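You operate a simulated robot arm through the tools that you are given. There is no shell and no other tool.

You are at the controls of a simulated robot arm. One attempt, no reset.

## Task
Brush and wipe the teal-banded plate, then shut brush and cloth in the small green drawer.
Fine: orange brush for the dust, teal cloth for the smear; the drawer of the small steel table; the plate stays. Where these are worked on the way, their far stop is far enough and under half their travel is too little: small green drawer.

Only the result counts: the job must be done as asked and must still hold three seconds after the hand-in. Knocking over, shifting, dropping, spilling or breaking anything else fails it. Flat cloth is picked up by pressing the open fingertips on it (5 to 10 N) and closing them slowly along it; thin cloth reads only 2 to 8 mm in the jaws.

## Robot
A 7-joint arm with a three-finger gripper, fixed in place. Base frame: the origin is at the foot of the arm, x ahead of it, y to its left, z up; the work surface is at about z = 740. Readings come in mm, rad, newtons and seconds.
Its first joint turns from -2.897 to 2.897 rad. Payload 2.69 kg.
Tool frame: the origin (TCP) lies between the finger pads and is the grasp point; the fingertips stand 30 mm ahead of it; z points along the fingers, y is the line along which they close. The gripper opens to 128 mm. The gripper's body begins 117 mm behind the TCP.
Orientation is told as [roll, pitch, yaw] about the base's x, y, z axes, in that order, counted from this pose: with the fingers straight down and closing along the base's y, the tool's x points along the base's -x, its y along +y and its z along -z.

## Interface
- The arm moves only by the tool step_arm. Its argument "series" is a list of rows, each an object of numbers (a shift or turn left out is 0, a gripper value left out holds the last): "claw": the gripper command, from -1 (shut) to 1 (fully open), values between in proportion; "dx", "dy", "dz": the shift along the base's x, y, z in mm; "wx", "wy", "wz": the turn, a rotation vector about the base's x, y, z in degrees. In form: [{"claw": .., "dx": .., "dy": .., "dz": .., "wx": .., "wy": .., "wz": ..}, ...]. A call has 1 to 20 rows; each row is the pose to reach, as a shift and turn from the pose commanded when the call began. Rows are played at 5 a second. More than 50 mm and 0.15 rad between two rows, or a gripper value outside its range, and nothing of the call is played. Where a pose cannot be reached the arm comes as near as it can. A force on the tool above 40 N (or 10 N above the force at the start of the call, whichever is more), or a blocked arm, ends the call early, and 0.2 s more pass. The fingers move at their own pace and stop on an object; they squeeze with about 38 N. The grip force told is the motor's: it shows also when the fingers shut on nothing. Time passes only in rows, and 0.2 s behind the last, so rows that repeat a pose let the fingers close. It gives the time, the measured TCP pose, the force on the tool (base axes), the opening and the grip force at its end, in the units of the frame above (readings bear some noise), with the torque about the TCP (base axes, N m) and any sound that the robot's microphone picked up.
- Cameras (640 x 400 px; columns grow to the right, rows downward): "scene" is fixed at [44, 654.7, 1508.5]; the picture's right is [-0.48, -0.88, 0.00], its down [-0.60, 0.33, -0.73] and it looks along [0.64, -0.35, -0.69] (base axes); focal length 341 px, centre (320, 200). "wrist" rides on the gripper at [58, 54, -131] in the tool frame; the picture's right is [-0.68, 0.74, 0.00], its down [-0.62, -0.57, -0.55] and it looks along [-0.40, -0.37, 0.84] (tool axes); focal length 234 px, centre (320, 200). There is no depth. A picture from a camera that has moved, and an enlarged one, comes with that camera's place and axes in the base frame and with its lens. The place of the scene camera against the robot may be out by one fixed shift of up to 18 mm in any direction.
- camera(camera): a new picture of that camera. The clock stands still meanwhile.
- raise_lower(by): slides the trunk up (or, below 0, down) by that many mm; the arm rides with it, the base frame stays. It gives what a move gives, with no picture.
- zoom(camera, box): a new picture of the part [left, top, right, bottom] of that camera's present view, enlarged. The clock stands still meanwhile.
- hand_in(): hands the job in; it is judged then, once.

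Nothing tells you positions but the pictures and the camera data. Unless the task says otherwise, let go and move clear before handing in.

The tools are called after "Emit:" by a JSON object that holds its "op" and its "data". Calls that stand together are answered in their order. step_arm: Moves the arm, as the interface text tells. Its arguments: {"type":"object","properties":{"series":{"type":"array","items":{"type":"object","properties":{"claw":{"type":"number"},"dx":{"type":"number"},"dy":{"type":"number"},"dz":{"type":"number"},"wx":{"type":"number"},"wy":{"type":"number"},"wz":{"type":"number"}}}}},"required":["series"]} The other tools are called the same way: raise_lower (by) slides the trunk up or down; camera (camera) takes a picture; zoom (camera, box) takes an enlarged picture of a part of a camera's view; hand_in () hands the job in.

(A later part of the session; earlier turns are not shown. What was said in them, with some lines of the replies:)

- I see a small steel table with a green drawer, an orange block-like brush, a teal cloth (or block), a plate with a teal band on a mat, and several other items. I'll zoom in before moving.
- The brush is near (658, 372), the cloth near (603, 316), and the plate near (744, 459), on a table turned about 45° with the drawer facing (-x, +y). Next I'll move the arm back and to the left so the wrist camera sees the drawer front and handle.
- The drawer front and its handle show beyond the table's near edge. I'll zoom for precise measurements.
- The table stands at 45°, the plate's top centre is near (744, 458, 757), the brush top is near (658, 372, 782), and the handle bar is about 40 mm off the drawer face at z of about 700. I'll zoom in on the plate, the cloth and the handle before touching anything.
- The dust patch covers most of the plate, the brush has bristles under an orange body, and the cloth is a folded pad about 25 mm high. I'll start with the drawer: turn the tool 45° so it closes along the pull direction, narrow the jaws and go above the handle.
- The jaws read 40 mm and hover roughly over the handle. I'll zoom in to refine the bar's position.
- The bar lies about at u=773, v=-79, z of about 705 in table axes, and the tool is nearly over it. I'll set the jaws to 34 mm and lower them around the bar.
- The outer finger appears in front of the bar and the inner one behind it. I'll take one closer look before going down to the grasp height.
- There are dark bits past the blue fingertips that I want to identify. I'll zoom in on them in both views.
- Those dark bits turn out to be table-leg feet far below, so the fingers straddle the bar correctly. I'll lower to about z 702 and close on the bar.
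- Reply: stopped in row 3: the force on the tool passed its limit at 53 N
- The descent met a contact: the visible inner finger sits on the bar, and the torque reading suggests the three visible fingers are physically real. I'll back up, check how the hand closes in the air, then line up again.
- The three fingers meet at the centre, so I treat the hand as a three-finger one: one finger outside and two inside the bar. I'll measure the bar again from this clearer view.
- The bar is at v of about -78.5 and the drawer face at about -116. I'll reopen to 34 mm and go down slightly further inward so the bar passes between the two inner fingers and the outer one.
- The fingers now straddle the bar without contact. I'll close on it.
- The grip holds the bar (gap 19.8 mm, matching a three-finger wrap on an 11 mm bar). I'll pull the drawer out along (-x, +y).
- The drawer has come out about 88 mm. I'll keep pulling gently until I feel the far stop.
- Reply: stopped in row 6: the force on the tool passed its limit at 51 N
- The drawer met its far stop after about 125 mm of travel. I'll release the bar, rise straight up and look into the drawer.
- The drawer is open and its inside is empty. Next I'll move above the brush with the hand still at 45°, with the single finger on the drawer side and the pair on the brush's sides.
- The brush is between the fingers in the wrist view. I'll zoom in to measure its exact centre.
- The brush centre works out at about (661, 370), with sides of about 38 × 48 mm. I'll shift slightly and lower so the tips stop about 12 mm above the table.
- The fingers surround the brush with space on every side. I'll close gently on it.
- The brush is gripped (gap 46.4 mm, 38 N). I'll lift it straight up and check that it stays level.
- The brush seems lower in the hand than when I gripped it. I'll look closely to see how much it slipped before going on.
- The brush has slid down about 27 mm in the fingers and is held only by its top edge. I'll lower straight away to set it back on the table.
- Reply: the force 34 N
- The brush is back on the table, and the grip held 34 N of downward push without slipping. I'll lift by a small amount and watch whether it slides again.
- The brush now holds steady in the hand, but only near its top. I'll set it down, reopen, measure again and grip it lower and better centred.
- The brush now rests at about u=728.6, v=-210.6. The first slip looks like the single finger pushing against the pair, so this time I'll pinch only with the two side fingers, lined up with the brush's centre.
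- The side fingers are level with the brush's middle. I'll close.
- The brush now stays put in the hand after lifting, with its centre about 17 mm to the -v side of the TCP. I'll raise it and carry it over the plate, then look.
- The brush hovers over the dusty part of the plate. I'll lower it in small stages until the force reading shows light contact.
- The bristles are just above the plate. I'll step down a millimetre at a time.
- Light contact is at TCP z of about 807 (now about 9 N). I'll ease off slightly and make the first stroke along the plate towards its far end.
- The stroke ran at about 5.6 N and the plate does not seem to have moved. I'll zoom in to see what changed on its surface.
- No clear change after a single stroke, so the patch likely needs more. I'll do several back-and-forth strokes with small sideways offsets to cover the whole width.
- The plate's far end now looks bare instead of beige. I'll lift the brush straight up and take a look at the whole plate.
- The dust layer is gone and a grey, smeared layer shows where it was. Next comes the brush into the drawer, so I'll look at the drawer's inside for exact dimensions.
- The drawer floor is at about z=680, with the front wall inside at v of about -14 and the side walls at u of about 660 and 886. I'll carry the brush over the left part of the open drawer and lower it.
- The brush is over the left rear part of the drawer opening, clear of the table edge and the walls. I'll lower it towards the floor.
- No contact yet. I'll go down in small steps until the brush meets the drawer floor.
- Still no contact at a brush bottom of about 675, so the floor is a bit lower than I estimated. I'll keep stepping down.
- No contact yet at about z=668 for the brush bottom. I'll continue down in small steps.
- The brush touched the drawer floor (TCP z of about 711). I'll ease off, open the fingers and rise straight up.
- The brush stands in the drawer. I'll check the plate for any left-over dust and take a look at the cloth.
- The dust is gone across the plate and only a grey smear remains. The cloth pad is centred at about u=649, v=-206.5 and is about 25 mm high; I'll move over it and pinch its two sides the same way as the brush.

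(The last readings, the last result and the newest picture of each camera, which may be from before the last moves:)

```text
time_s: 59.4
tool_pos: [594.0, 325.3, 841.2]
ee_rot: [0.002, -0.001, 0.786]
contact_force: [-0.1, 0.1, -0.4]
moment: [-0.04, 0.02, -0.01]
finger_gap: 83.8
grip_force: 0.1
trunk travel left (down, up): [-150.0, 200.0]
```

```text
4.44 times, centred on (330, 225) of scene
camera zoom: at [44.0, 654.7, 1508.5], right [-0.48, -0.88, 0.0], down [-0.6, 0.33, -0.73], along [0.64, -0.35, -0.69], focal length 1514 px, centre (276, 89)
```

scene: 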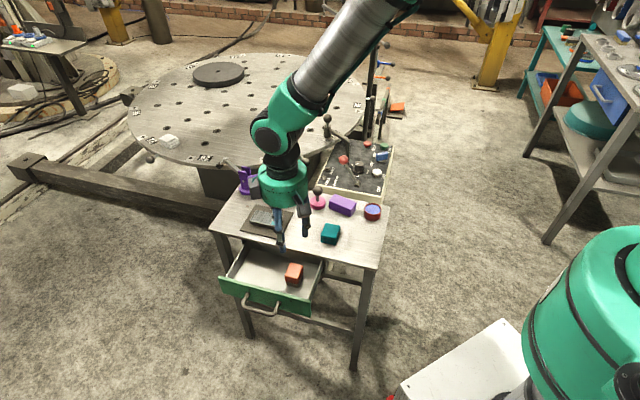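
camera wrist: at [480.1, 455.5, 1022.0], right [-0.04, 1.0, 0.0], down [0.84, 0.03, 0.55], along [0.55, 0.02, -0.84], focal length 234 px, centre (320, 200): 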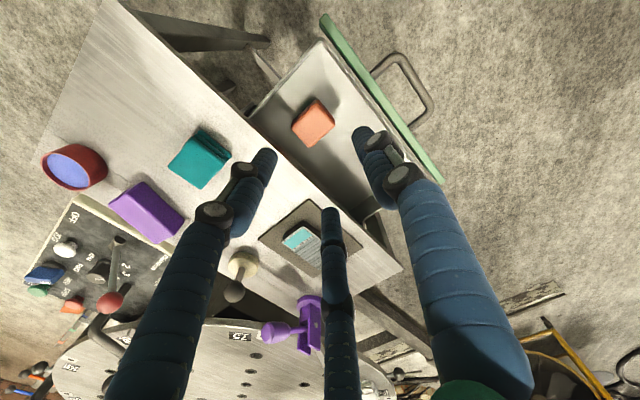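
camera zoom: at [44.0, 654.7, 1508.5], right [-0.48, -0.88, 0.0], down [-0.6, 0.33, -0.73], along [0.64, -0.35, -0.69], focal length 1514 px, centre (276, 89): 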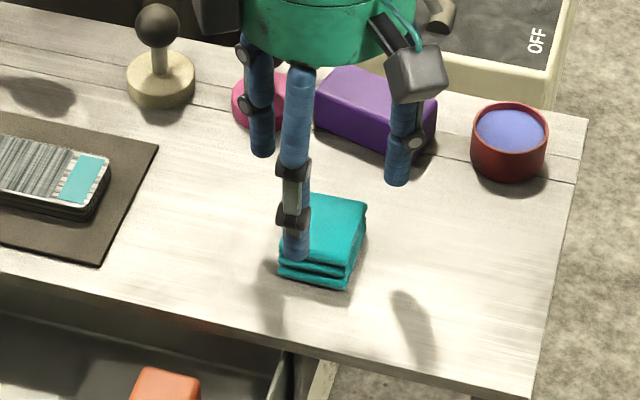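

The cloth is well placed between the side fingers. I'll lower so the tips stay about 6 mm above the table.

Emit:
{"op": "step_arm", "data": {"series": [{"dx": -1.5, "dy": 0.3, "dz": -20}, {"dx": -1.5, "dy": 0.3, "dz": -40}, {"dx": -1.5, "dy": 0.3, "dz": -55}, {"dx": -1.5, "dy": 0.3, "dz": -65}, {"dx": -1.5, "dy": 0.3, "dz": -65}]}}

Emit:
{"op": "zoom", "data": {"camera": "wrist", "box": [200, 60, 440, 260]}}

```text
time_s: 60.6
tool_pos: [591.2, 326.3, 775.6]
ee_rot: [0.003, 0.001, 0.785]
contact_force: [-0.9, -0.5, 0.6]
moment: [0.0, 0.0, 0.01]
finger_gap: 83.6
grip_force: 0.0
trunk travel left (down, up): [-150.0, 200.0]
```

```text
2.00 times, centred on (320, 160) of wrist
camera zoom: at [512.9, 321.3, 906.8], right [-0.04, 1.0, 0.0], down [0.84, 0.03, 0.55], along [0.55, 0.02, -0.84], focal length 468 px, centre (320, 280)
```

zoom: 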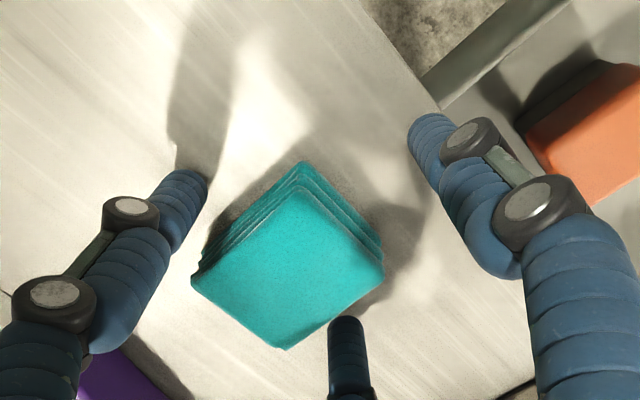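

The fingers surround the cloth. I'll close slowly and watch the gap.

Emit:
{"op": "step_arm", "data": {"series": [{"claw": 0.2}, {"claw": 0.1}, {"claw": 0.0}, {"claw": -0.06}, {"claw": -0.12}, {"claw": -0.2}, {"claw": -0.3}, {"claw": -0.3}]}}

Emit:
{"op": "zoom", "data": {"camera": "wrist", "box": [200, 60, 440, 260]}}

Emit:
{"op": "zoom", "data": {"camera": "scene", "box": [290, 195, 370, 255]}}

```text
time_s: 62.4
tool_pos: [593.0, 325.4, 775.1]
ee_rot: [0.003, 0.0, 0.784]
contact_force: [0.4, -0.3, 1.6]
moment: [-0.05, -0.01, 0.0]
finger_gap: 54.3
grip_force: 7.2
trunk travel left (down, up): [-150.0, 200.0]
```

```text
2.00 times, centred on (320, 160) of wrist
camera zoom: at [512.8, 321.3, 906.9], right [-0.04, 1.0, 0.0], down [0.84, 0.03, 0.55], along [0.55, 0.02, -0.84], focal length 468 px, centre (320, 280)
```

zoom: 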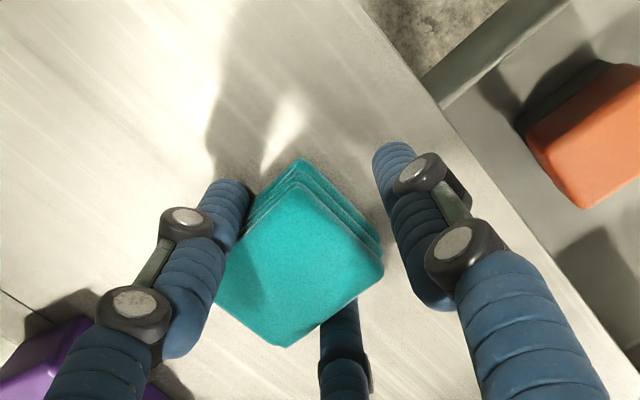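

```text
6.67 times, centred on (330, 225) of scene
camera zoom: at [44.0, 654.7, 1508.5], right [-0.48, -0.88, 0.0], down [-0.6, 0.33, -0.73], along [0.64, -0.35, -0.69], focal length 2272 px, centre (253, 33)
```

zoom: 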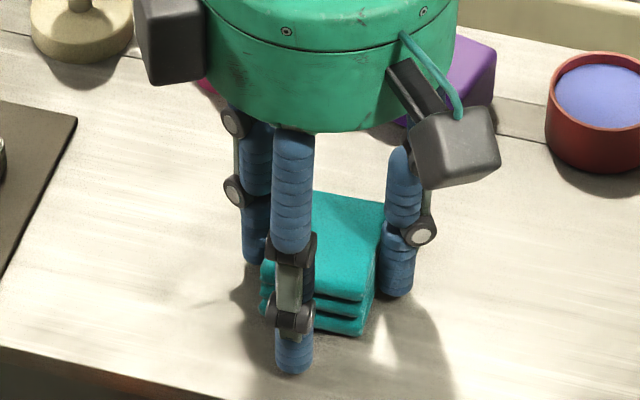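

The cloth behaves as a firm pad (gap 54 mm). I'll tighten the grip and lift a little.

Emit:
{"op": "step_arm", "data": {"series": [{"claw": -0.6}, {"claw": -1}, {"claw": -1}, {"dz": 3}, {"dz": 8}, {"dz": 15}, {"dz": 15}]}}

Emit:
{"op": "zoom", "data": {"camera": "wrist", "box": [200, 60, 440, 260]}}

Emit:
{"op": "zoom", "data": {"camera": "scene", "box": [290, 195, 370, 255]}}

```text
time_s: 64.0
tool_pos: [591.8, 326.6, 790.3]
ee_rot: [0.003, 0.0, 0.787]
contact_force: [0.0, 0.7, -0.4]
moment: [-0.04, 0.02, 0.05]
finger_gap: 53.2
grip_force: 38.3
trunk travel left (down, up): [-150.0, 200.0]
```

```text
2.00 times, centred on (320, 160) of wrist
camera zoom: at [512.6, 321.6, 921.6], right [-0.04, 1.0, 0.0], down [0.84, 0.03, 0.55], along [0.55, 0.02, -0.84], focal length 468 px, centre (320, 280)
```

zoom: 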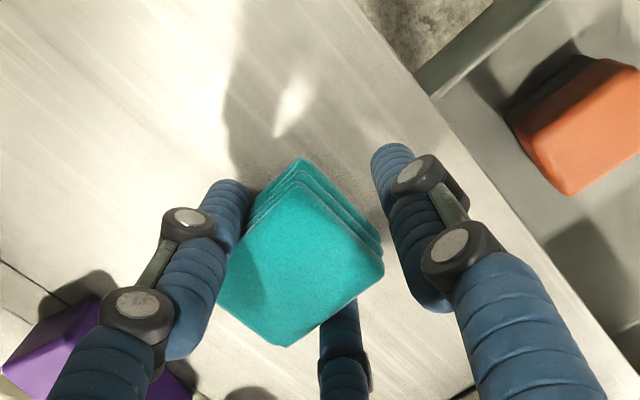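

```text
6.67 times, centred on (330, 225) of scene
camera zoom: at [44.0, 654.7, 1508.5], right [-0.48, -0.88, 0.0], down [-0.6, 0.33, -0.73], along [0.64, -0.35, -0.69], focal length 2272 px, centre (253, 33)
```

zoom: 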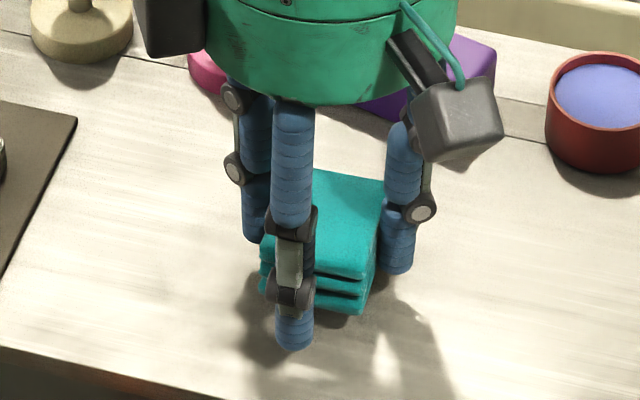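

The cloth is held securely. I'll carry it over to the smeared part of the plate.

Emit:
{"op": "step_arm", "data": {"series": [{"dz": 20}, {"dz": 40}, {"dx": 30, "dy": 30, "dz": 40}, {"dx": 60, "dy": 60, "dz": 40}, {"dx": 90, "dy": 90, "dz": 40}, {"dx": 118, "dy": 118, "dz": 40}, {"dx": 136.5, "dy": 136, "dz": 40}, {"dx": 136.5, "dy": 136, "dz": 25}, {"dx": 136.5, "dy": 136, "dz": 12}, {"dx": 136.5, "dy": 136, "dz": 12}]}}

Emit:
{"op": "zoom", "data": {"camera": "wrist", "box": [200, 50, 440, 250]}}

Emit:
{"op": "zoom", "data": {"camera": "scene", "box": [240, 185, 310, 240]}}

```text
time_s: 66.2
tool_pos: [727.7, 461.7, 802.1]
ee_rot: [0.002, 0.001, 0.784]
contact_force: [-0.2, 0.1, -0.9]
moment: [0.01, 0.01, -0.01]
finger_gap: 53.0
grip_force: 37.9
trunk travel left (down, up): [-150.0, 200.0]
```

```text
2.00 times, centred on (320, 150) of wrist
camera zoom: at [648.9, 457.4, 933.4], right [-0.04, 1.0, 0.0], down [0.84, 0.03, 0.55], along [0.55, 0.02, -0.84], focal length 468 px, centre (320, 300)
```

zoom: 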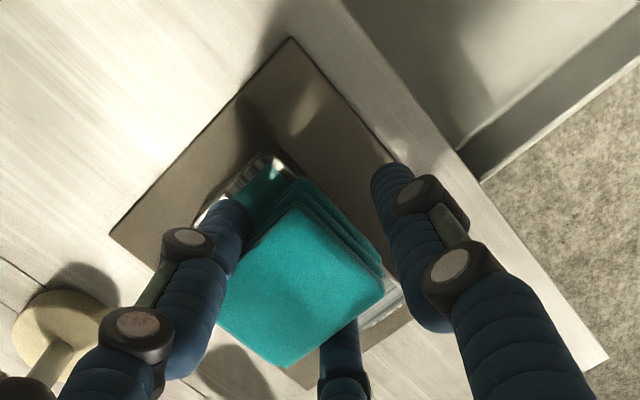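

```text
7.27 times, centred on (275, 212) of scene
camera zoom: at [44.0, 654.7, 1508.5], right [-0.48, -0.88, 0.0], down [-0.6, 0.33, -0.73], along [0.64, -0.35, -0.69], focal length 2478 px, centre (647, 109)
```

zoom: 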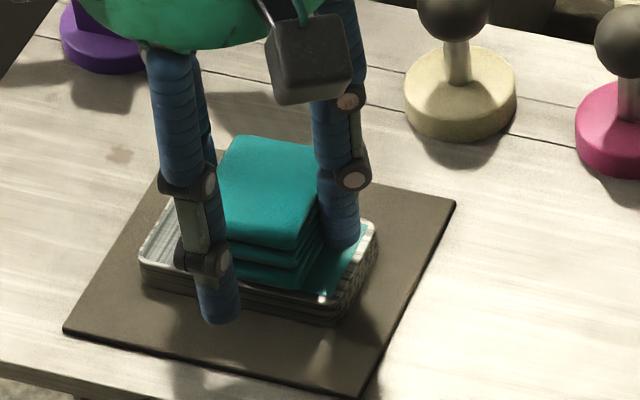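

The cloth is centred over the smear, just above the plate. I'll step down to light contact.

Emit:
{"op": "step_arm", "data": {"series": [{"dz": -2}, {"dz": -4}, {"dz": -5}, {"dz": -5}]}}

Emit:
{"op": "step_arm", "data": {"series": [{"dz": -1}, {"dz": -1}]}}

Emit:
{"op": "step_arm", "data": {"series": [{"dz": -1}, {"dz": -1}]}}

```text
time_s: 67.2
tool_pos: [728.8, 463.0, 799.3]
ee_rot: [0.002, 0.001, 0.786]
contact_force: [1.5, 0.6, -0.3]
moment: [0.03, 0.0, 0.01]
finger_gap: 53.1
grip_force: 38.1
trunk travel left (down, up): [-150.0, 200.0]
```

```text
time_s: 67.8
tool_pos: [727.2, 462.7, 796.1]
ee_rot: [0.003, 0.0, 0.786]
contact_force: [0.5, 0.6, -0.4]
moment: [0.0, 0.05, 0.03]
finger_gap: 53.0
grip_force: 38.0
trunk travel left (down, up): [-150.0, 200.0]
```

```text
time_s: 68.4
tool_pos: [729.0, 462.2, 794.3]
ee_rot: [0.0, -0.001, 0.785]
contact_force: [0.2, -0.3, 0.2]
moment: [0.01, -0.01, 0.01]
finger_gap: 53.1
grip_force: 38.0
trunk travel left (down, up): [-150.0, 200.0]
```

Emit:
{"op": "step_arm", "data": {"series": [{"dz": -0.7}, {"dz": -0.7}]}}

Emit:
{"op": "step_arm", "data": {"series": [{"dz": -0.6}, {"dz": -0.6}]}}

Emit:
{"op": "step_arm", "data": {"series": [{"dz": -0.5}, {"dz": -0.5}]}}

```text
time_s: 69.0
tool_pos: [726.4, 461.5, 795.2]
ee_rot: [0.001, 0.0, 0.787]
contact_force: [-1.0, 0.0, 0.2]
moment: [-0.01, 0.03, 0.02]
finger_gap: 53.1
grip_force: 37.7
trunk travel left (down, up): [-150.0, 200.0]
```

```text
time_s: 69.6
tool_pos: [728.0, 461.1, 794.4]
ee_rot: [0.003, 0.0, 0.785]
contact_force: [-2.0, -0.2, 3.5]
moment: [-0.04, 0.07, 0.0]
finger_gap: 52.5
grip_force: 37.7
trunk travel left (down, up): [-150.0, 200.0]
```

```text
time_s: 70.2
tool_pos: [728.0, 462.3, 794.3]
ee_rot: [0.001, 0.0, 0.785]
contact_force: [-2.0, -2.3, 9.3]
moment: [-0.21, -0.03, -0.03]
finger_gap: 53.1
grip_force: 38.5
trunk travel left (down, up): [-150.0, 200.0]
```

The cloth presses lightly on the plate (about 9 N). I'll ease off slightly and wipe back and forth over the whole smear.

Emit:
{"op": "step_arm", "data": {"series": [{"dz": 0.3}, {"dx": 7.1, "dy": 7.1, "dz": 0.3}, {"dx": 14.1, "dy": 14.1, "dz": 0.3}, {"dx": 21.9, "dy": 21.9, "dz": 0.3}, {"dx": 29.7, "dy": 29.7, "dz": 0.3}, {"dx": 36.8, "dy": 36.8, "dz": 0.3}, {"dx": 39.6, "dy": 33.9, "dz": 0.3}, {"dx": 32.5, "dy": 26.9, "dz": 0.3}, {"dx": 24.7, "dy": 19.1, "dz": 0.3}, {"dx": 17.0, "dy": 11.3, "dz": 0.3}, {"dx": 9.9, "dy": 4.2, "dz": 0.3}, {"dx": 2.8, "dy": -2.8, "dz": 0.3}, {"dx": -2.8, "dy": 2.8, "dz": 0.3}, {"dx": 4.2, "dy": 9.9, "dz": 0.3}, {"dx": 11.3, "dy": 17.0, "dz": 0.3}, {"dx": 19.1, "dy": 24.7, "dz": 0.3}, {"dx": 26.9, "dy": 32.5, "dz": 0.3}, {"dx": 33.9, "dy": 39.6, "dz": 0.3}, {"dx": 36.8, "dy": 36.8, "dz": 0.3}, {"dx": 29.7, "dy": 29.7, "dz": 0.3}]}}

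Emit:
{"op": "zoom", "data": {"camera": "scene", "box": [235, 185, 305, 240]}}

Emit:
{"op": "zoom", "data": {"camera": "wrist", "box": [180, 30, 400, 200]}}

```text
time_s: 74.4
tool_pos: [757.4, 493.1, 794.2]
ee_rot: [0.003, -0.001, 0.786]
contact_force: [-0.7, -0.9, 6.9]
moment: [-0.11, -0.04, -0.02]
finger_gap: 52.9
grip_force: 38.2
trunk travel left (down, up): [-150.0, 200.0]
```

```text
7.27 times, centred on (270, 212) of scene
camera zoom: at [44.0, 654.7, 1508.5], right [-0.48, -0.88, 0.0], down [-0.6, 0.33, -0.73], along [0.64, -0.35, -0.69], focal length 2478 px, centre (684, 109)
```

zoom: 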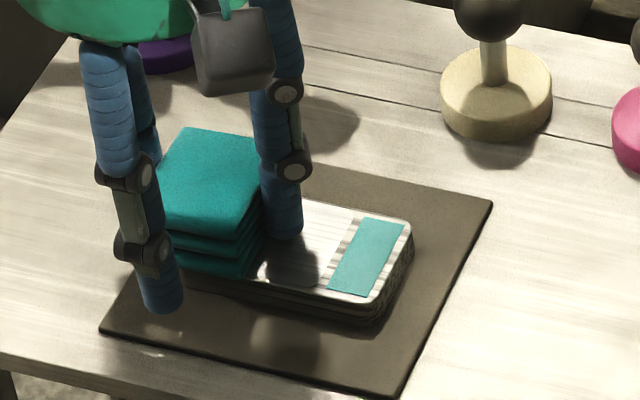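

```text
2.35 times, centred on (290, 115) of wrist
camera zoom: at [678.9, 486.5, 925.5], right [-0.04, 1.0, 0.0], down [0.84, 0.03, 0.55], along [0.55, 0.02, -0.84], focal length 551 px, centre (391, 400)
```

zoom: 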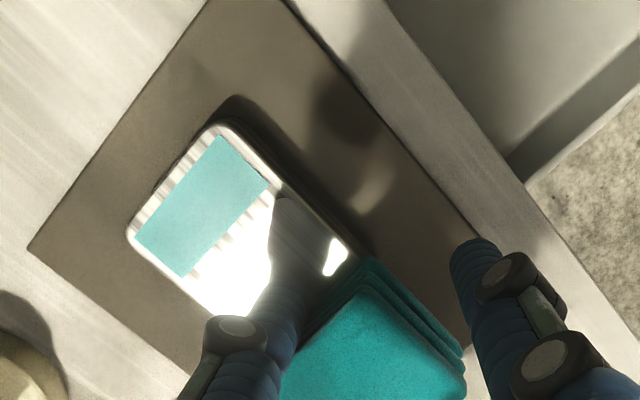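

The plate surface is bright where the smear was. I'll lift the cloth off and inspect the full plate before putting the cloth away.

Emit:
{"op": "step_arm", "data": {"series": [{"dz": 5}, {"dz": 20}, {"dz": 45}, {"dz": 75, "dx": -20, "dy": 10}, {"dz": 95, "dx": -50, "dy": 35}, {"dz": 95, "dx": -80, "dy": 60}, {"dz": 95, "dx": -110, "dy": 80}, {"dz": 95, "dx": -110, "dy": 80}]}}

Emit:
{"op": "zoom", "data": {"camera": "scene", "box": [235, 185, 305, 240]}}

Emit:
{"op": "camera", "data": {"camera": "wrist"}}

```text
time_s: 76.2
tool_pos: [647.3, 570.1, 889.8]
ee_rot: [0.001, -0.001, 0.786]
contact_force: [0.0, -0.4, 0.0]
moment: [-0.03, -0.02, -0.01]
finger_gap: 53.2
grip_force: 37.9
trunk travel left (down, up): [-150.0, 200.0]
```

```text
7.27 times, centred on (270, 212) of scene
camera zoom: at [44.0, 654.7, 1508.5], right [-0.48, -0.88, 0.0], down [-0.6, 0.33, -0.73], along [0.64, -0.35, -0.69], focal length 2478 px, centre (684, 109)
```

zoom: 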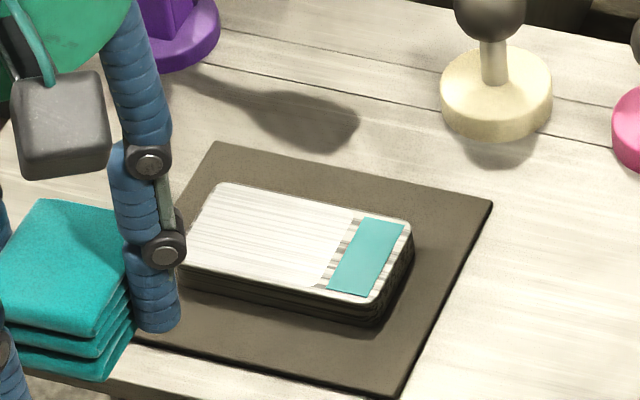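

```text
taken
camera wrist: at [568.2, 566.2, 1020.9], right [-0.04, 1.0, 0.0], down [0.84, 0.03, 0.55], along [0.55, 0.02, -0.84], focal length 234 px, centre (320, 200)
```

wrist: 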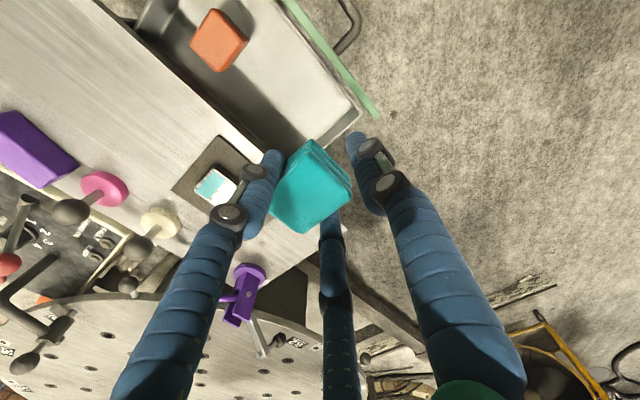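

The plate is clean and in its place. Now I'll bring the cloth over the right half of the open drawer, beside the brush.

Emit:
{"op": "step_arm", "data": {"series": [{"dx": -11, "dy": -21}, {"dx": -21.5, "dy": -42.6}, {"dx": -21.5, "dy": -42.6, "dz": -30}, {"dx": -21.5, "dy": -42.6, "dz": -60}, {"dx": -21.5, "dy": -42.6, "dz": -90}, {"dx": -21.5, "dy": -42.6, "dz": -90}]}}

Emit:
{"op": "camera", "data": {"camera": "wrist"}}

Emit:
{"op": "zoom", "data": {"camera": "scene", "box": [205, 190, 345, 310]}}

```text
time_s: 77.6
tool_pos: [624.9, 527.8, 798.1]
ee_rot: [0.002, -0.001, 0.787]
contact_force: [0.2, 0.6, -0.1]
moment: [-0.02, 0.03, 0.0]
finger_gap: 53.1
grip_force: 37.3
trunk travel left (down, up): [-150.0, 200.0]
```

```text
taken
camera wrist: at [546.9, 523.7, 929.4], right [-0.04, 1.0, 0.0], down [0.84, 0.03, 0.55], along [0.55, 0.02, -0.84], focal length 234 px, centre (320, 200)
```

wrist: 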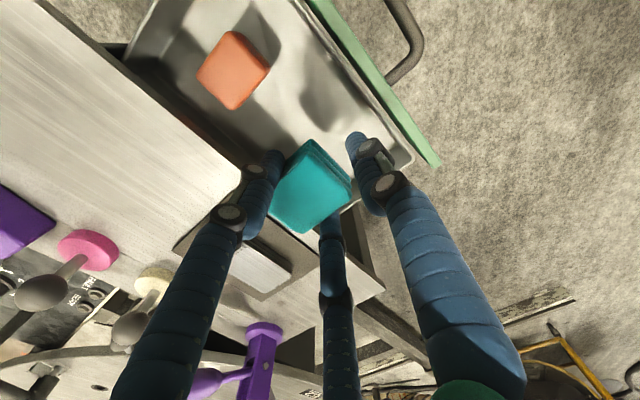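

```text
3.33 times, centred on (275, 250) of scene
camera zoom: at [44.0, 654.7, 1508.5], right [-0.48, -0.88, 0.0], down [-0.6, 0.33, -0.73], along [0.64, -0.35, -0.69], focal length 1136 px, centre (470, 33)
```

zoom: 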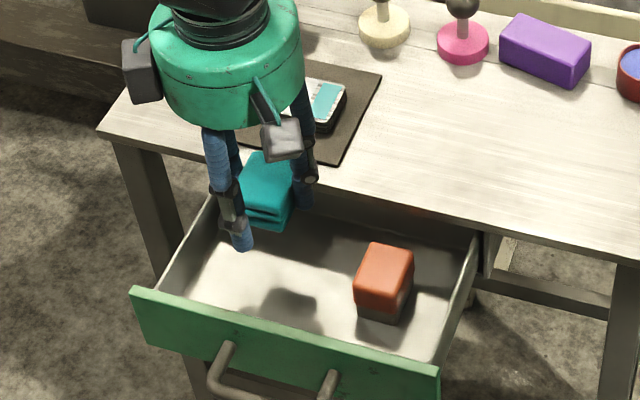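

The cloth is above the free right half of the drawer. I'll lower it in.

Emit:
{"op": "step_arm", "data": {"series": [{"dz": -25}, {"dz": -50}, {"dz": -70}, {"dz": -85}, {"dz": -92}, {"dz": -92}]}}

Emit:
{"op": "step_arm", "data": {"series": [{"dz": -2}, {"dz": -4}, {"dz": -4}]}}

Emit:
{"op": "step_arm", "data": {"series": [{"dz": -1}, {"dz": -2}, {"dz": -2}]}}

```text
time_s: 79.0
tool_pos: [626.2, 530.3, 706.9]
ee_rot: [0.0, -0.001, 0.785]
contact_force: [-0.2, -0.3, 0.0]
moment: [0.0, 0.0, 0.02]
finger_gap: 53.0
grip_force: 38.4
trunk travel left (down, up): [-150.0, 200.0]
```

```text
time_s: 79.8
tool_pos: [626.7, 530.4, 703.7]
ee_rot: [0.002, -0.001, 0.786]
contact_force: [0.0, -0.5, -0.2]
moment: [-0.02, 0.0, -0.01]
finger_gap: 53.0
grip_force: 38.1
trunk travel left (down, up): [-150.0, 200.0]
```

```text
time_s: 80.6
tool_pos: [626.6, 528.9, 700.8]
ee_rot: [0.002, 0.002, 0.786]
contact_force: [0.1, -0.2, -0.1]
moment: [0.03, -0.01, 0.0]
finger_gap: 52.5
grip_force: 37.7
trunk travel left (down, up): [-150.0, 200.0]
```

Emit:
{"op": "step_arm", "data": {"series": [{"dz": -1}, {"dz": -1.5}, {"dz": -1.5}]}}

Emit:
{"op": "step_arm", "data": {"series": [{"dz": -1}, {"dz": -1}]}}

Emit:
{"op": "camera", "data": {"camera": "wrist"}}

```text
time_s: 81.4
tool_pos: [626.4, 530.2, 700.3]
ee_rot: [0.002, 0.0, 0.786]
contact_force: [-0.5, -0.8, 3.3]
moment: [-0.06, -0.04, 0.02]
finger_gap: 53.1
grip_force: 37.7
trunk travel left (down, up): [-150.0, 200.0]
```

```text
time_s: 82.0
tool_pos: [626.6, 529.4, 699.0]
ee_rot: [0.002, -0.003, 0.786]
contact_force: [-3.1, -1.4, 12.3]
moment: [-0.21, -0.01, -0.06]
finger_gap: 52.8
grip_force: 38.1
trunk travel left (down, up): [-150.0, 200.0]
```

```text
taken
camera wrist: at [547.4, 524.5, 830.4], right [-0.04, 1.0, 0.0], down [0.84, 0.03, 0.55], along [0.55, 0.02, -0.84], focal length 234 px, centre (320, 200)
```

wrist: 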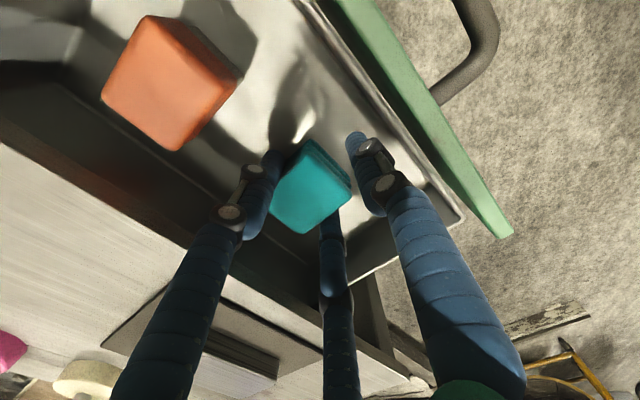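

The cloth rests on the drawer floor. I'll ease off, open the fingers a little and rise straight out.

Emit:
{"op": "step_arm", "data": {"series": [{"dz": 0.8}, {"dz": 0.8, "claw": -0.1}, {"dz": 0.8, "claw": 0.0}, {"dz": 0.8, "claw": 0.0}, {"dz": 8}, {"dz": 25}, {"dz": 55}, {"dz": 95}, {"dz": 135}, {"dz": 175}, {"dz": 190}, {"dz": 190}]}}

Emit:
{"op": "camera", "data": {"camera": "wrist"}}

Emit:
{"op": "camera", "data": {"camera": "scene"}}

```text
time_s: 84.6
tool_pos: [624.9, 528.6, 889.7]
ee_rot: [0.001, 0.001, 0.785]
contact_force: [-0.8, 0.3, 1.0]
moment: [-0.02, -0.01, 0.01]
finger_gap: 63.8
grip_force: 0.0
trunk travel left (down, up): [-150.0, 200.0]
```

```text
taken
camera wrist: at [547.1, 524.4, 1020.1], right [-0.04, 1.0, 0.0], down [0.84, 0.03, 0.55], along [0.55, 0.02, -0.84], focal length 234 px, centre (320, 200)
```

wrist: 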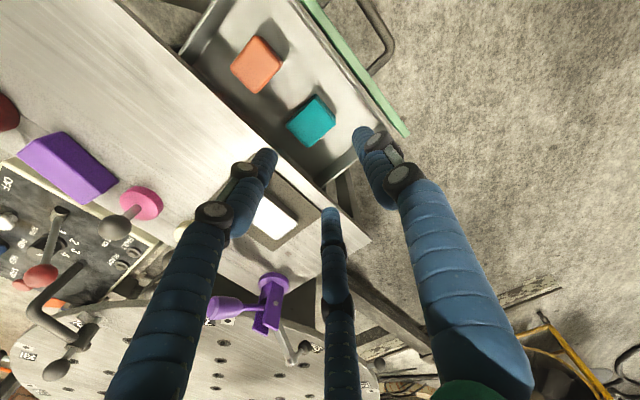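

```text
taken
```

scene: 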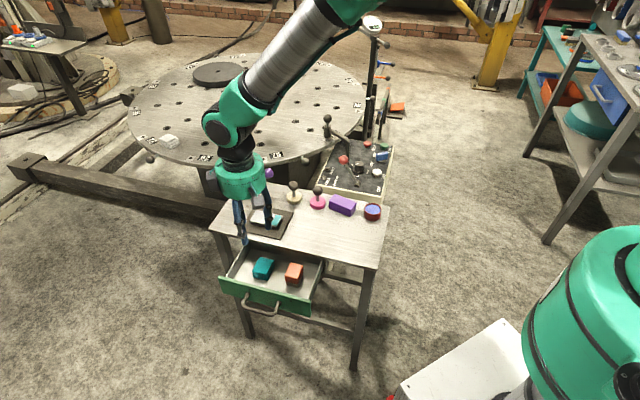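

Both the brush and the cloth lie in the drawer. Next I'll return above the handle with the jaws at 34 mm to push the drawer shut.

Emit:
{"op": "step_arm", "data": {"series": [{"claw": -0.469, "dx": -27, "dy": 12}, {"dx": -54, "dy": 24}, {"dx": -81, "dy": 36}, {"dx": -108, "dy": 47.7}, {"dx": -108, "dy": 47.7, "dz": -40}, {"dx": -108, "dy": 47.7, "dz": -80}, {"dx": -108, "dy": 47.7, "dz": -120}, {"dx": -108, "dy": 47.7, "dz": -132}, {"dx": -108, "dy": 47.7, "dz": -132}]}}

Emit:
{"op": "zoom", "data": {"camera": "wrist", "box": [200, 50, 440, 230]}}

Emit:
{"op": "zoom", "data": {"camera": "scene", "box": [205, 220, 345, 330]}}

```text
time_s: 86.6
tool_pos: [518.7, 577.1, 757.1]
ee_rot: [0.002, 0.0, 0.785]
contact_force: [1.2, 0.5, 0.2]
moment: [-0.02, 0.0, 0.01]
finger_gap: 33.9
grip_force: 0.0
trunk travel left (down, up): [-150.0, 200.0]
```

```text
2.22 times, centred on (320, 140) of wrist
camera zoom: at [439.7, 572.8, 888.1], right [-0.04, 1.0, 0.0], down [0.84, 0.03, 0.55], along [0.55, 0.02, -0.84], focal length 520 px, centre (320, 333)
```

zoom: 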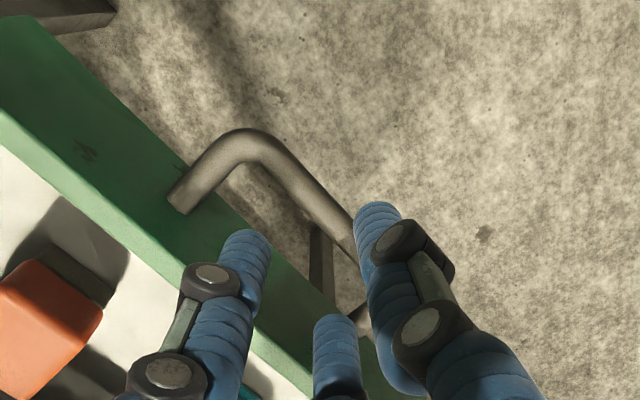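

```text
3.64 times, centred on (275, 275) of scene
camera zoom: at [44.0, 654.7, 1508.5], right [-0.48, -0.88, 0.0], down [-0.6, 0.33, -0.73], along [0.64, -0.35, -0.69], focal length 1239 px, centre (484, -73)
```

zoom: 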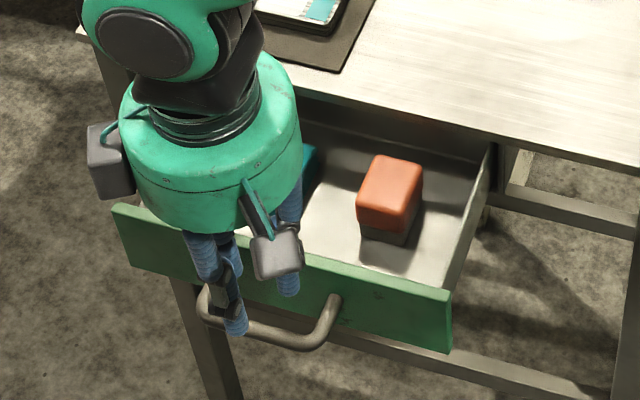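

The bar lies at v of about 48–50, so I'll shift 2 mm outward and lower around it.

Emit:
{"op": "step_arm", "data": {"series": [{"dx": -1.8, "dy": 1.0, "dz": -10}, {"dx": -1.8, "dy": 1.0, "dz": -20}, {"dx": -1.8, "dy": 1.0, "dz": -28}, {"dx": -1.8, "dy": 1.0, "dz": -36}, {"dx": -1.8, "dy": 1.0, "dz": -44}, {"dx": -1.8, "dy": 1.0, "dz": -53}, {"dx": -1.8, "dy": 1.0, "dz": -53}]}}

Emit:
{"op": "zoom", "data": {"camera": "wrist", "box": [220, 60, 400, 210]}}

```text
time_s: 88.2
tool_pos: [517.0, 576.4, 703.3]
ee_rot: [0.002, 0.001, 0.786]
contact_force: [0.9, 0.1, -0.7]
moment: [0.01, -0.01, 0.0]
finger_gap: 34.3
grip_force: 0.1
trunk travel left (down, up): [-150.0, 200.0]
```

```text
2.67 times, centred on (310, 135) of wrist
camera zoom: at [437.6, 573.1, 834.5], right [-0.04, 1.0, 0.0], down [0.84, 0.03, 0.55], along [0.55, 0.02, -0.84], focal length 624 px, centre (347, 373)
```

zoom: 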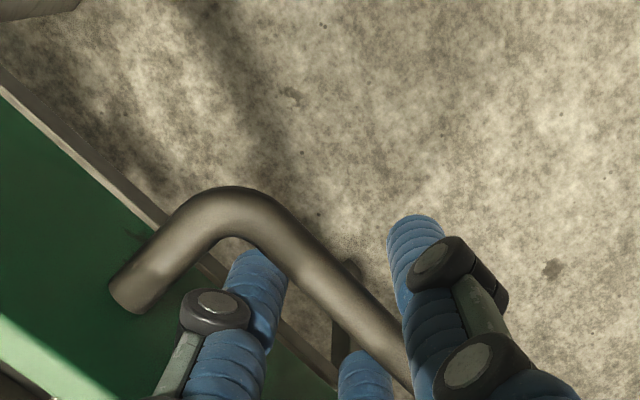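

The fingers straddle the bar. I'll close on it and push the drawer slowly back in.

Emit:
{"op": "step_arm", "data": {"series": [{"claw": -0.7}, {"claw": -0.9}, {"claw": -1}, {"claw": -1}, {"dx": 3, "dy": -3}, {"dx": 7, "dy": -7}, {"dx": 12, "dy": -12}, {"dx": 17, "dy": -17}, {"dx": 22, "dy": -22}, {"dx": 27, "dy": -27}, {"dx": 32, "dy": -32}, {"dx": 37, "dy": -37}, {"dx": 42, "dy": -42}, {"dx": 47, "dy": -47}, {"dx": 52, "dy": -52}, {"dx": 57, "dy": -57}, {"dx": 62, "dy": -62}, {"dx": 62, "dy": -62}]}}

Emit:
{"op": "camera", "data": {"camera": "scene"}}

Emit:
{"op": "camera", "data": {"camera": "wrist"}}

```text
time_s: 92.0
tool_pos: [577.3, 514.3, 703.1]
ee_rot: [0.002, 0.002, 0.787]
contact_force: [-15.0, -15.7, -8.2]
moment: [-0.16, 0.11, 0.82]
finger_gap: 19.6
grip_force: 44.7
trunk travel left (down, up): [-150.0, 200.0]
```

```text
taken
```

scene: 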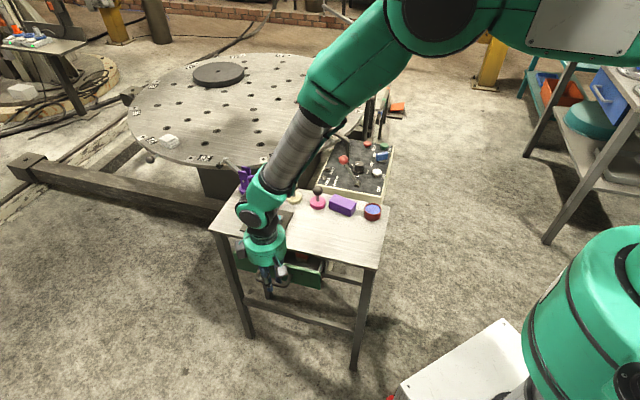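

```text
taken
camera wrist: at [499.4, 509.9, 834.1], right [-0.04, 1.0, 0.0], down [0.84, 0.03, 0.55], along [0.55, 0.02, -0.84], focal length 234 px, centre (320, 200)
```

wrist: 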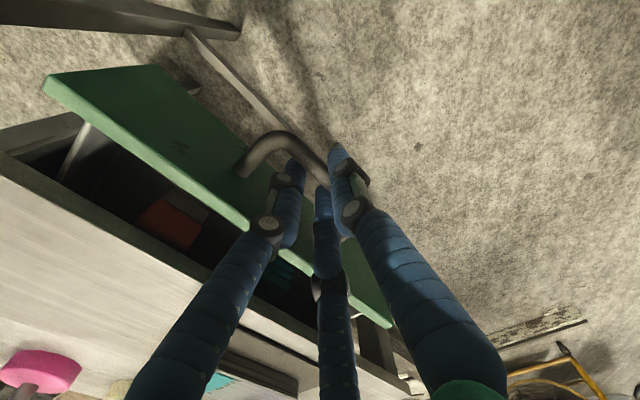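

The drawer is most of the way in, with some sideways strain on the hand. I'll ease that by 1.5 mm and push the last 38 mm slowly to the closed stop.

Emit:
{"op": "step_arm", "data": {"series": [{"dx": -1.1, "dy": -1.1}, {"dx": 2, "dy": -4}, {"dx": 6, "dy": -8}, {"dx": 10, "dy": -12}, {"dx": 14, "dy": -16}, {"dx": 18, "dy": -20}, {"dx": 21, "dy": -23}, {"dx": 23.5, "dy": -25.5}, {"dx": 25, "dy": -27}, {"dx": 26, "dy": -28}, {"dx": 26, "dy": -28}]}}

Emit:
{"op": "zoom", "data": {"camera": "scene", "box": [205, 200, 365, 320]}}

Emit:
{"op": "camera", "data": {"camera": "wrist"}}

```text
time_s: 94.4
tool_pos: [604.7, 489.3, 702.9]
ee_rot: [0.001, 0.0, 0.783]
contact_force: [-2.9, -1.9, -19.3]
moment: [-0.05, -0.02, 0.78]
finger_gap: 19.6
grip_force: 44.5
trunk travel left (down, up): [-150.0, 200.0]
```

```text
3.33 times, centred on (285, 260) of scene
camera zoom: at [44.0, 654.7, 1508.5], right [-0.48, -0.88, 0.0], down [-0.6, 0.33, -0.73], along [0.64, -0.35, -0.69], focal length 1136 px, centre (437, 0)
```

zoom: 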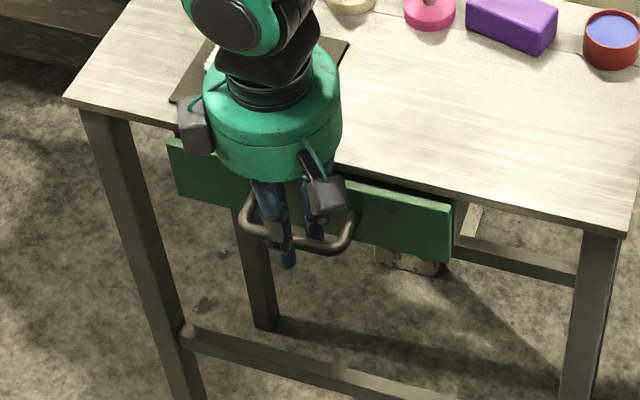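

```text
taken
camera wrist: at [525.8, 483.5, 834.2], right [-0.04, 1.0, 0.0], down [0.84, 0.03, 0.55], along [0.55, 0.02, -0.84], focal length 234 px, centre (320, 200)
```

wrist: 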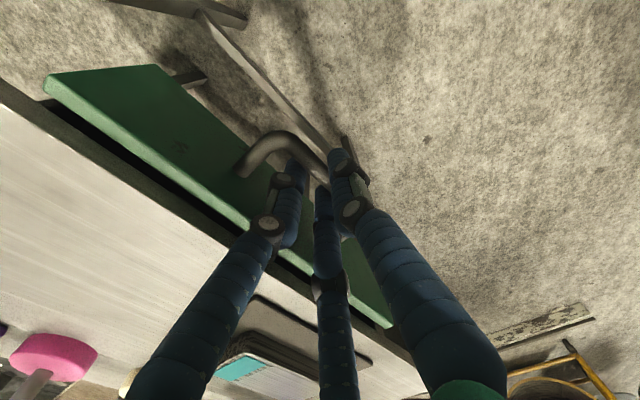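

The drawer is nearly closed. I'll relax the vertical strain a little and push a few more millimetres to feel the closed stop.

Emit:
{"op": "step_arm", "data": {"series": [{"dz": -1.5}, {"dx": 1, "dy": -1, "dz": -1.5}, {"dx": 2, "dy": -2, "dz": -1.5}, {"dx": 2, "dy": -2, "dz": -1.5}]}}

Emit:
{"op": "step_arm", "data": {"series": [{"dx": 0.7, "dy": -0.7}, {"dx": 1.4, "dy": -1.4}, {"dx": 1.4, "dy": -1.4}]}}

Emit:
{"op": "zoom", "data": {"camera": "wrist", "box": [0, 40, 320, 240]}}

```text
time_s: 95.4
tool_pos: [605.9, 486.7, 703.0]
ee_rot: [0.0, -0.002, 0.784]
contact_force: [-5.5, -6.8, 4.8]
moment: [-0.54, 0.5, 0.85]
finger_gap: 19.4
grip_force: 44.5
trunk travel left (down, up): [-150.0, 200.0]
```

```text
time_s: 96.2
tool_pos: [608.0, 484.2, 703.1]
ee_rot: [0.002, -0.002, 0.785]
contact_force: [-2.5, -1.7, 8.4]
moment: [-0.16, 0.16, 0.85]
finger_gap: 19.7
grip_force: 44.3
trunk travel left (down, up): [-150.0, 200.0]
```

```text
2.00 times, centred on (160, 140) of wrist
camera zoom: at [529.0, 479.9, 834.1], right [-0.04, 1.0, 0.0], down [0.84, 0.03, 0.55], along [0.55, 0.02, -0.84], focal length 468 px, centre (640, 320)
```

zoom: 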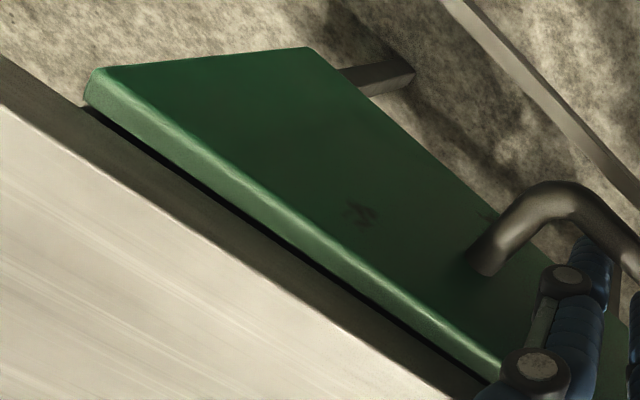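

Still no resistance, so I'll keep pushing gently until the stop is felt.

Emit:
{"op": "step_arm", "data": {"series": [{"dx": 0.7, "dy": -0.7, "dz": -0.5}, {"dx": 1.4, "dy": -1.4, "dz": -0.5}, {"dx": 2.1, "dy": -2.1, "dz": -0.5}, {"dx": 2.1, "dy": -2.1, "dz": -0.5}]}}

Emit:
{"op": "step_arm", "data": {"series": [{"dx": 0.7, "dy": -0.7}, {"dx": 1.4, "dy": -1.4}, {"dx": 2.1, "dy": -2.1}, {"dx": 2.1, "dy": -2.1}]}}

Emit:
{"op": "zoom", "data": {"camera": "wrist", "box": [0, 40, 320, 240]}}

```text
time_s: 97.2
tool_pos: [607.8, 486.4, 703.7]
ee_rot: [0.001, 0.0, 0.79]
contact_force: [-8.0, -1.8, 11.3]
moment: [0.11, 0.07, 0.77]
finger_gap: 19.7
grip_force: 43.9
trunk travel left (down, up): [-150.0, 200.0]
stopped in row 4: the force on the tool passed its limit at 42 N (the readings are from after the stop); the commanded pose is now the measured one
```

```text
time_s: 97.9
tool_pos: [609.0, 483.8, 703.1]
ee_rot: [0.001, -0.001, 0.788]
contact_force: [-8.6, -0.2, 9.8]
moment: [0.2, 0.11, 0.7]
finger_gap: 19.7
grip_force: 45.0
trunk travel left (down, up): [-150.0, 200.0]
stopped in row 3: the force on the tool passed its limit at 43 N (the readings are from after the stop); the commanded pose is now the measured one
```

```text
2.00 times, centred on (160, 140) of wrist
camera zoom: at [529.6, 479.3, 834.1], right [-0.04, 1.0, 0.0], down [0.84, 0.04, 0.55], along [0.55, 0.03, -0.84], focal length 468 px, centre (640, 320)
```

zoom: 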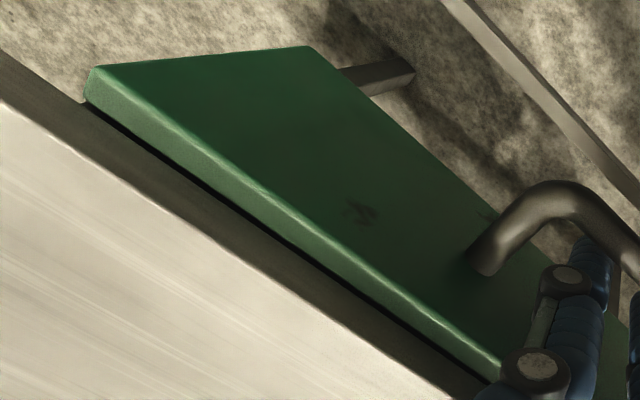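

The drawer is at its closed stop. I'll release the bar and rise straight up, then check.

Emit:
{"op": "step_arm", "data": {"series": [{"claw": -0.85}, {"claw": -0.6}, {"claw": -0.469}, {"claw": -0.469}, {"dz": 12}, {"dz": 30}, {"dz": 65}, {"dz": 105}, {"dz": 150}, {"dz": 200}, {"dz": 200}]}}

Emit:
{"op": "camera", "data": {"camera": "scene"}}

Emit:
{"op": "camera", "data": {"camera": "wrist"}}

```text
time_s: 100.3
tool_pos: [610.4, 484.0, 903.7]
ee_rot: [0.003, -0.003, 0.787]
contact_force: [0.2, 0.5, 0.1]
moment: [0.04, -0.03, -0.01]
finger_gap: 34.1
grip_force: 0.1
trunk travel left (down, up): [-150.0, 200.0]
```

```text
taken
```

scene: 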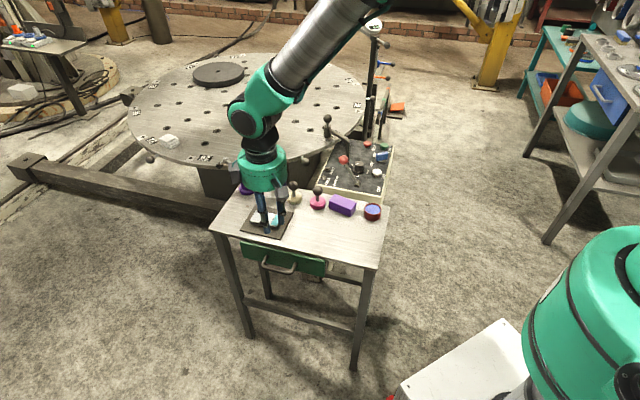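

```text
taken
camera wrist: at [531.8, 478.5, 1034.7], right [-0.04, 1.0, 0.0], down [0.84, 0.04, 0.55], along [0.55, 0.03, -0.84], focal length 234 px, centre (320, 200)
```

wrist: 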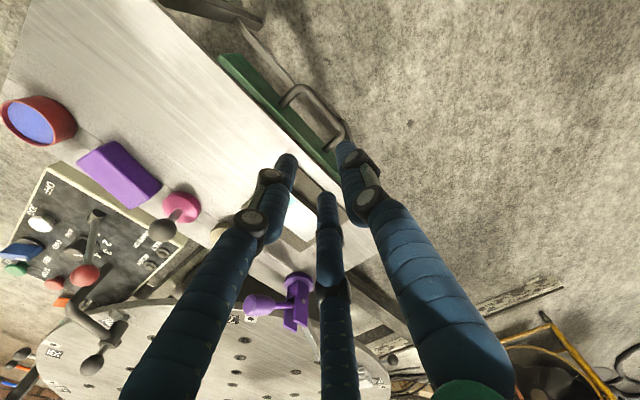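

The drawer appears closed like at the start. I'll move the arm clear of the table and check the plate and drawer against the first pictures.

Emit:
{"op": "step_arm", "data": {"series": [{"dx": 0, "dy": 0, "dz": 40}, {"dx": -10, "dy": -40, "dz": 60}, {"dx": -30, "dy": -80, "dz": 60}, {"dx": -50, "dy": -120, "dz": 60}, {"dx": -70, "dy": -160, "dz": 60}, {"dx": -90, "dy": -200, "dz": 60}, {"dx": -110, "dy": -240, "dz": 60}, {"dx": -110, "dy": -240, "dz": 60}]}}

Emit:
{"op": "camera", "data": {"camera": "scene"}}

Emit:
{"op": "zoom", "data": {"camera": "scene", "box": [230, 200, 350, 280]}}

Emit:
{"op": "zoom", "data": {"camera": "scene", "box": [200, 150, 400, 290]}}

Emit:
{"op": "zoom", "data": {"camera": "scene", "box": [235, 195, 315, 245]}}

```text
time_s: 102.1
tool_pos: [499.9, 242.6, 962.6]
ee_rot: [0.003, 0.0, 0.788]
contact_force: [-0.6, 0.0, -0.2]
moment: [0.05, -0.04, 0.01]
finger_gap: 34.1
grip_force: 0.1
trunk travel left (down, up): [-150.0, 200.0]
```

```text
taken
```

scene: 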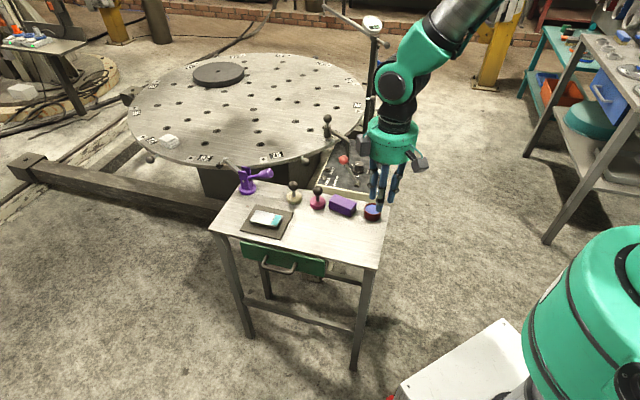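

```text
5.00 times, centred on (290, 240) of scene
camera zoom: at [44.0, 654.7, 1508.5], right [-0.48, -0.88, 0.0], down [-0.6, 0.33, -0.73], along [0.64, -0.35, -0.69], focal length 1704 px, centre (470, 0)
```

zoom: 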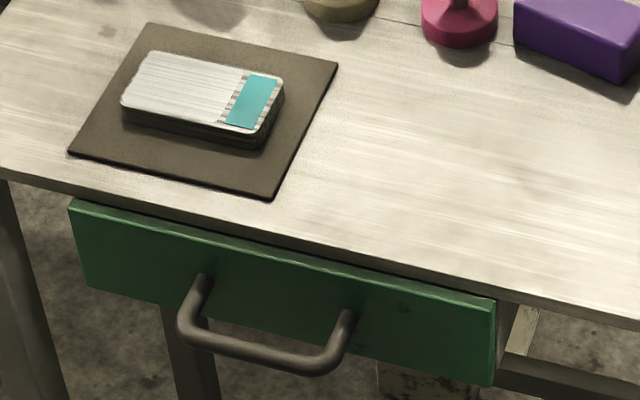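

```text
2.86 times, centred on (300, 220) of scene
camera zoom: at [44.0, 654.7, 1508.5], right [-0.48, -0.88, 0.0], down [-0.6, 0.33, -0.73], along [0.64, -0.35, -0.69], focal length 974 px, centre (377, 143)
```

zoom: 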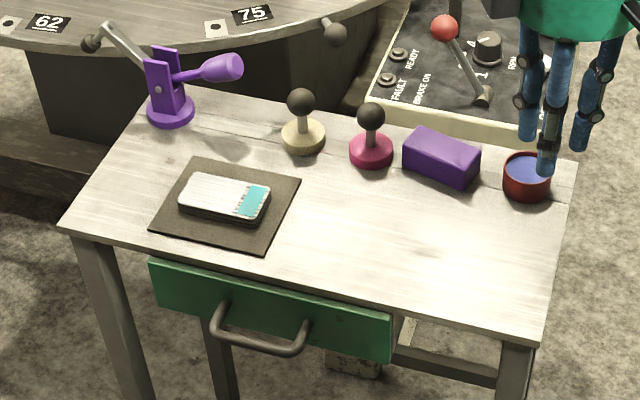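

```text
8.00 times, centred on (275, 220) of scene
camera zoom: at [44.0, 654.7, 1508.5], right [-0.48, -0.88, 0.0], down [-0.6, 0.33, -0.73], along [0.64, -0.35, -0.69], focal length 2726 px, centre (680, 40)
```

zoom: 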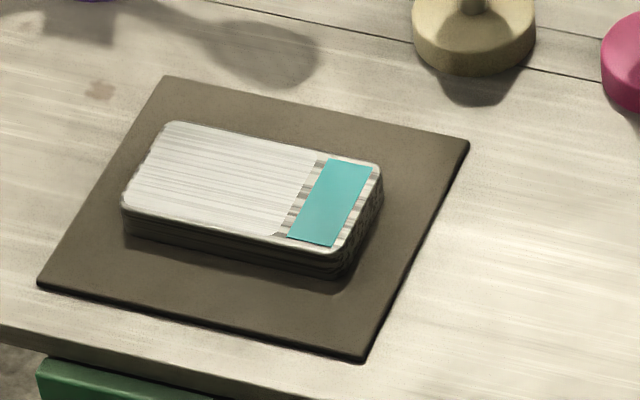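

The plate is clean and in its original place, the drawer matches its original closed position with the brush and cloth inside, and the other items are where they were. The hand is open and clear, so I'll hand the job in.

Emit:
{"op": "hand_in", "data": {}}

```text
The job is handed in.
```

I brushed and wiped the teal-banded plate, then shut the brush and cloth in the small green drawer. I've handed the job in, but no verdict came back.

- **Plate:** the dust and the smear are both gone, and the plate sits at the same spot as in the first pictures.
- **Drawer:** I pulled it about 125 mm out to its far stop, set both items on the floor of the drawer, and pushed it back until it hit its closed stop. It matches its closed position from the start.
- **Other objects:** nothing else on the table appears to have moved or been knocked over. The arm is clear of everything and no longer holding anything.

Some rough handling along the way:
- **Brush slip:** on the first lift the brush slid about 27 mm in the fingers, so I set it back down and regripped it.
- **Force limits:** the fingers hit the drawer handle once on the way down. The arm also tripped its force limit at the far stop and twice at the closed stop, with brief peaks of 42 to 53 N.
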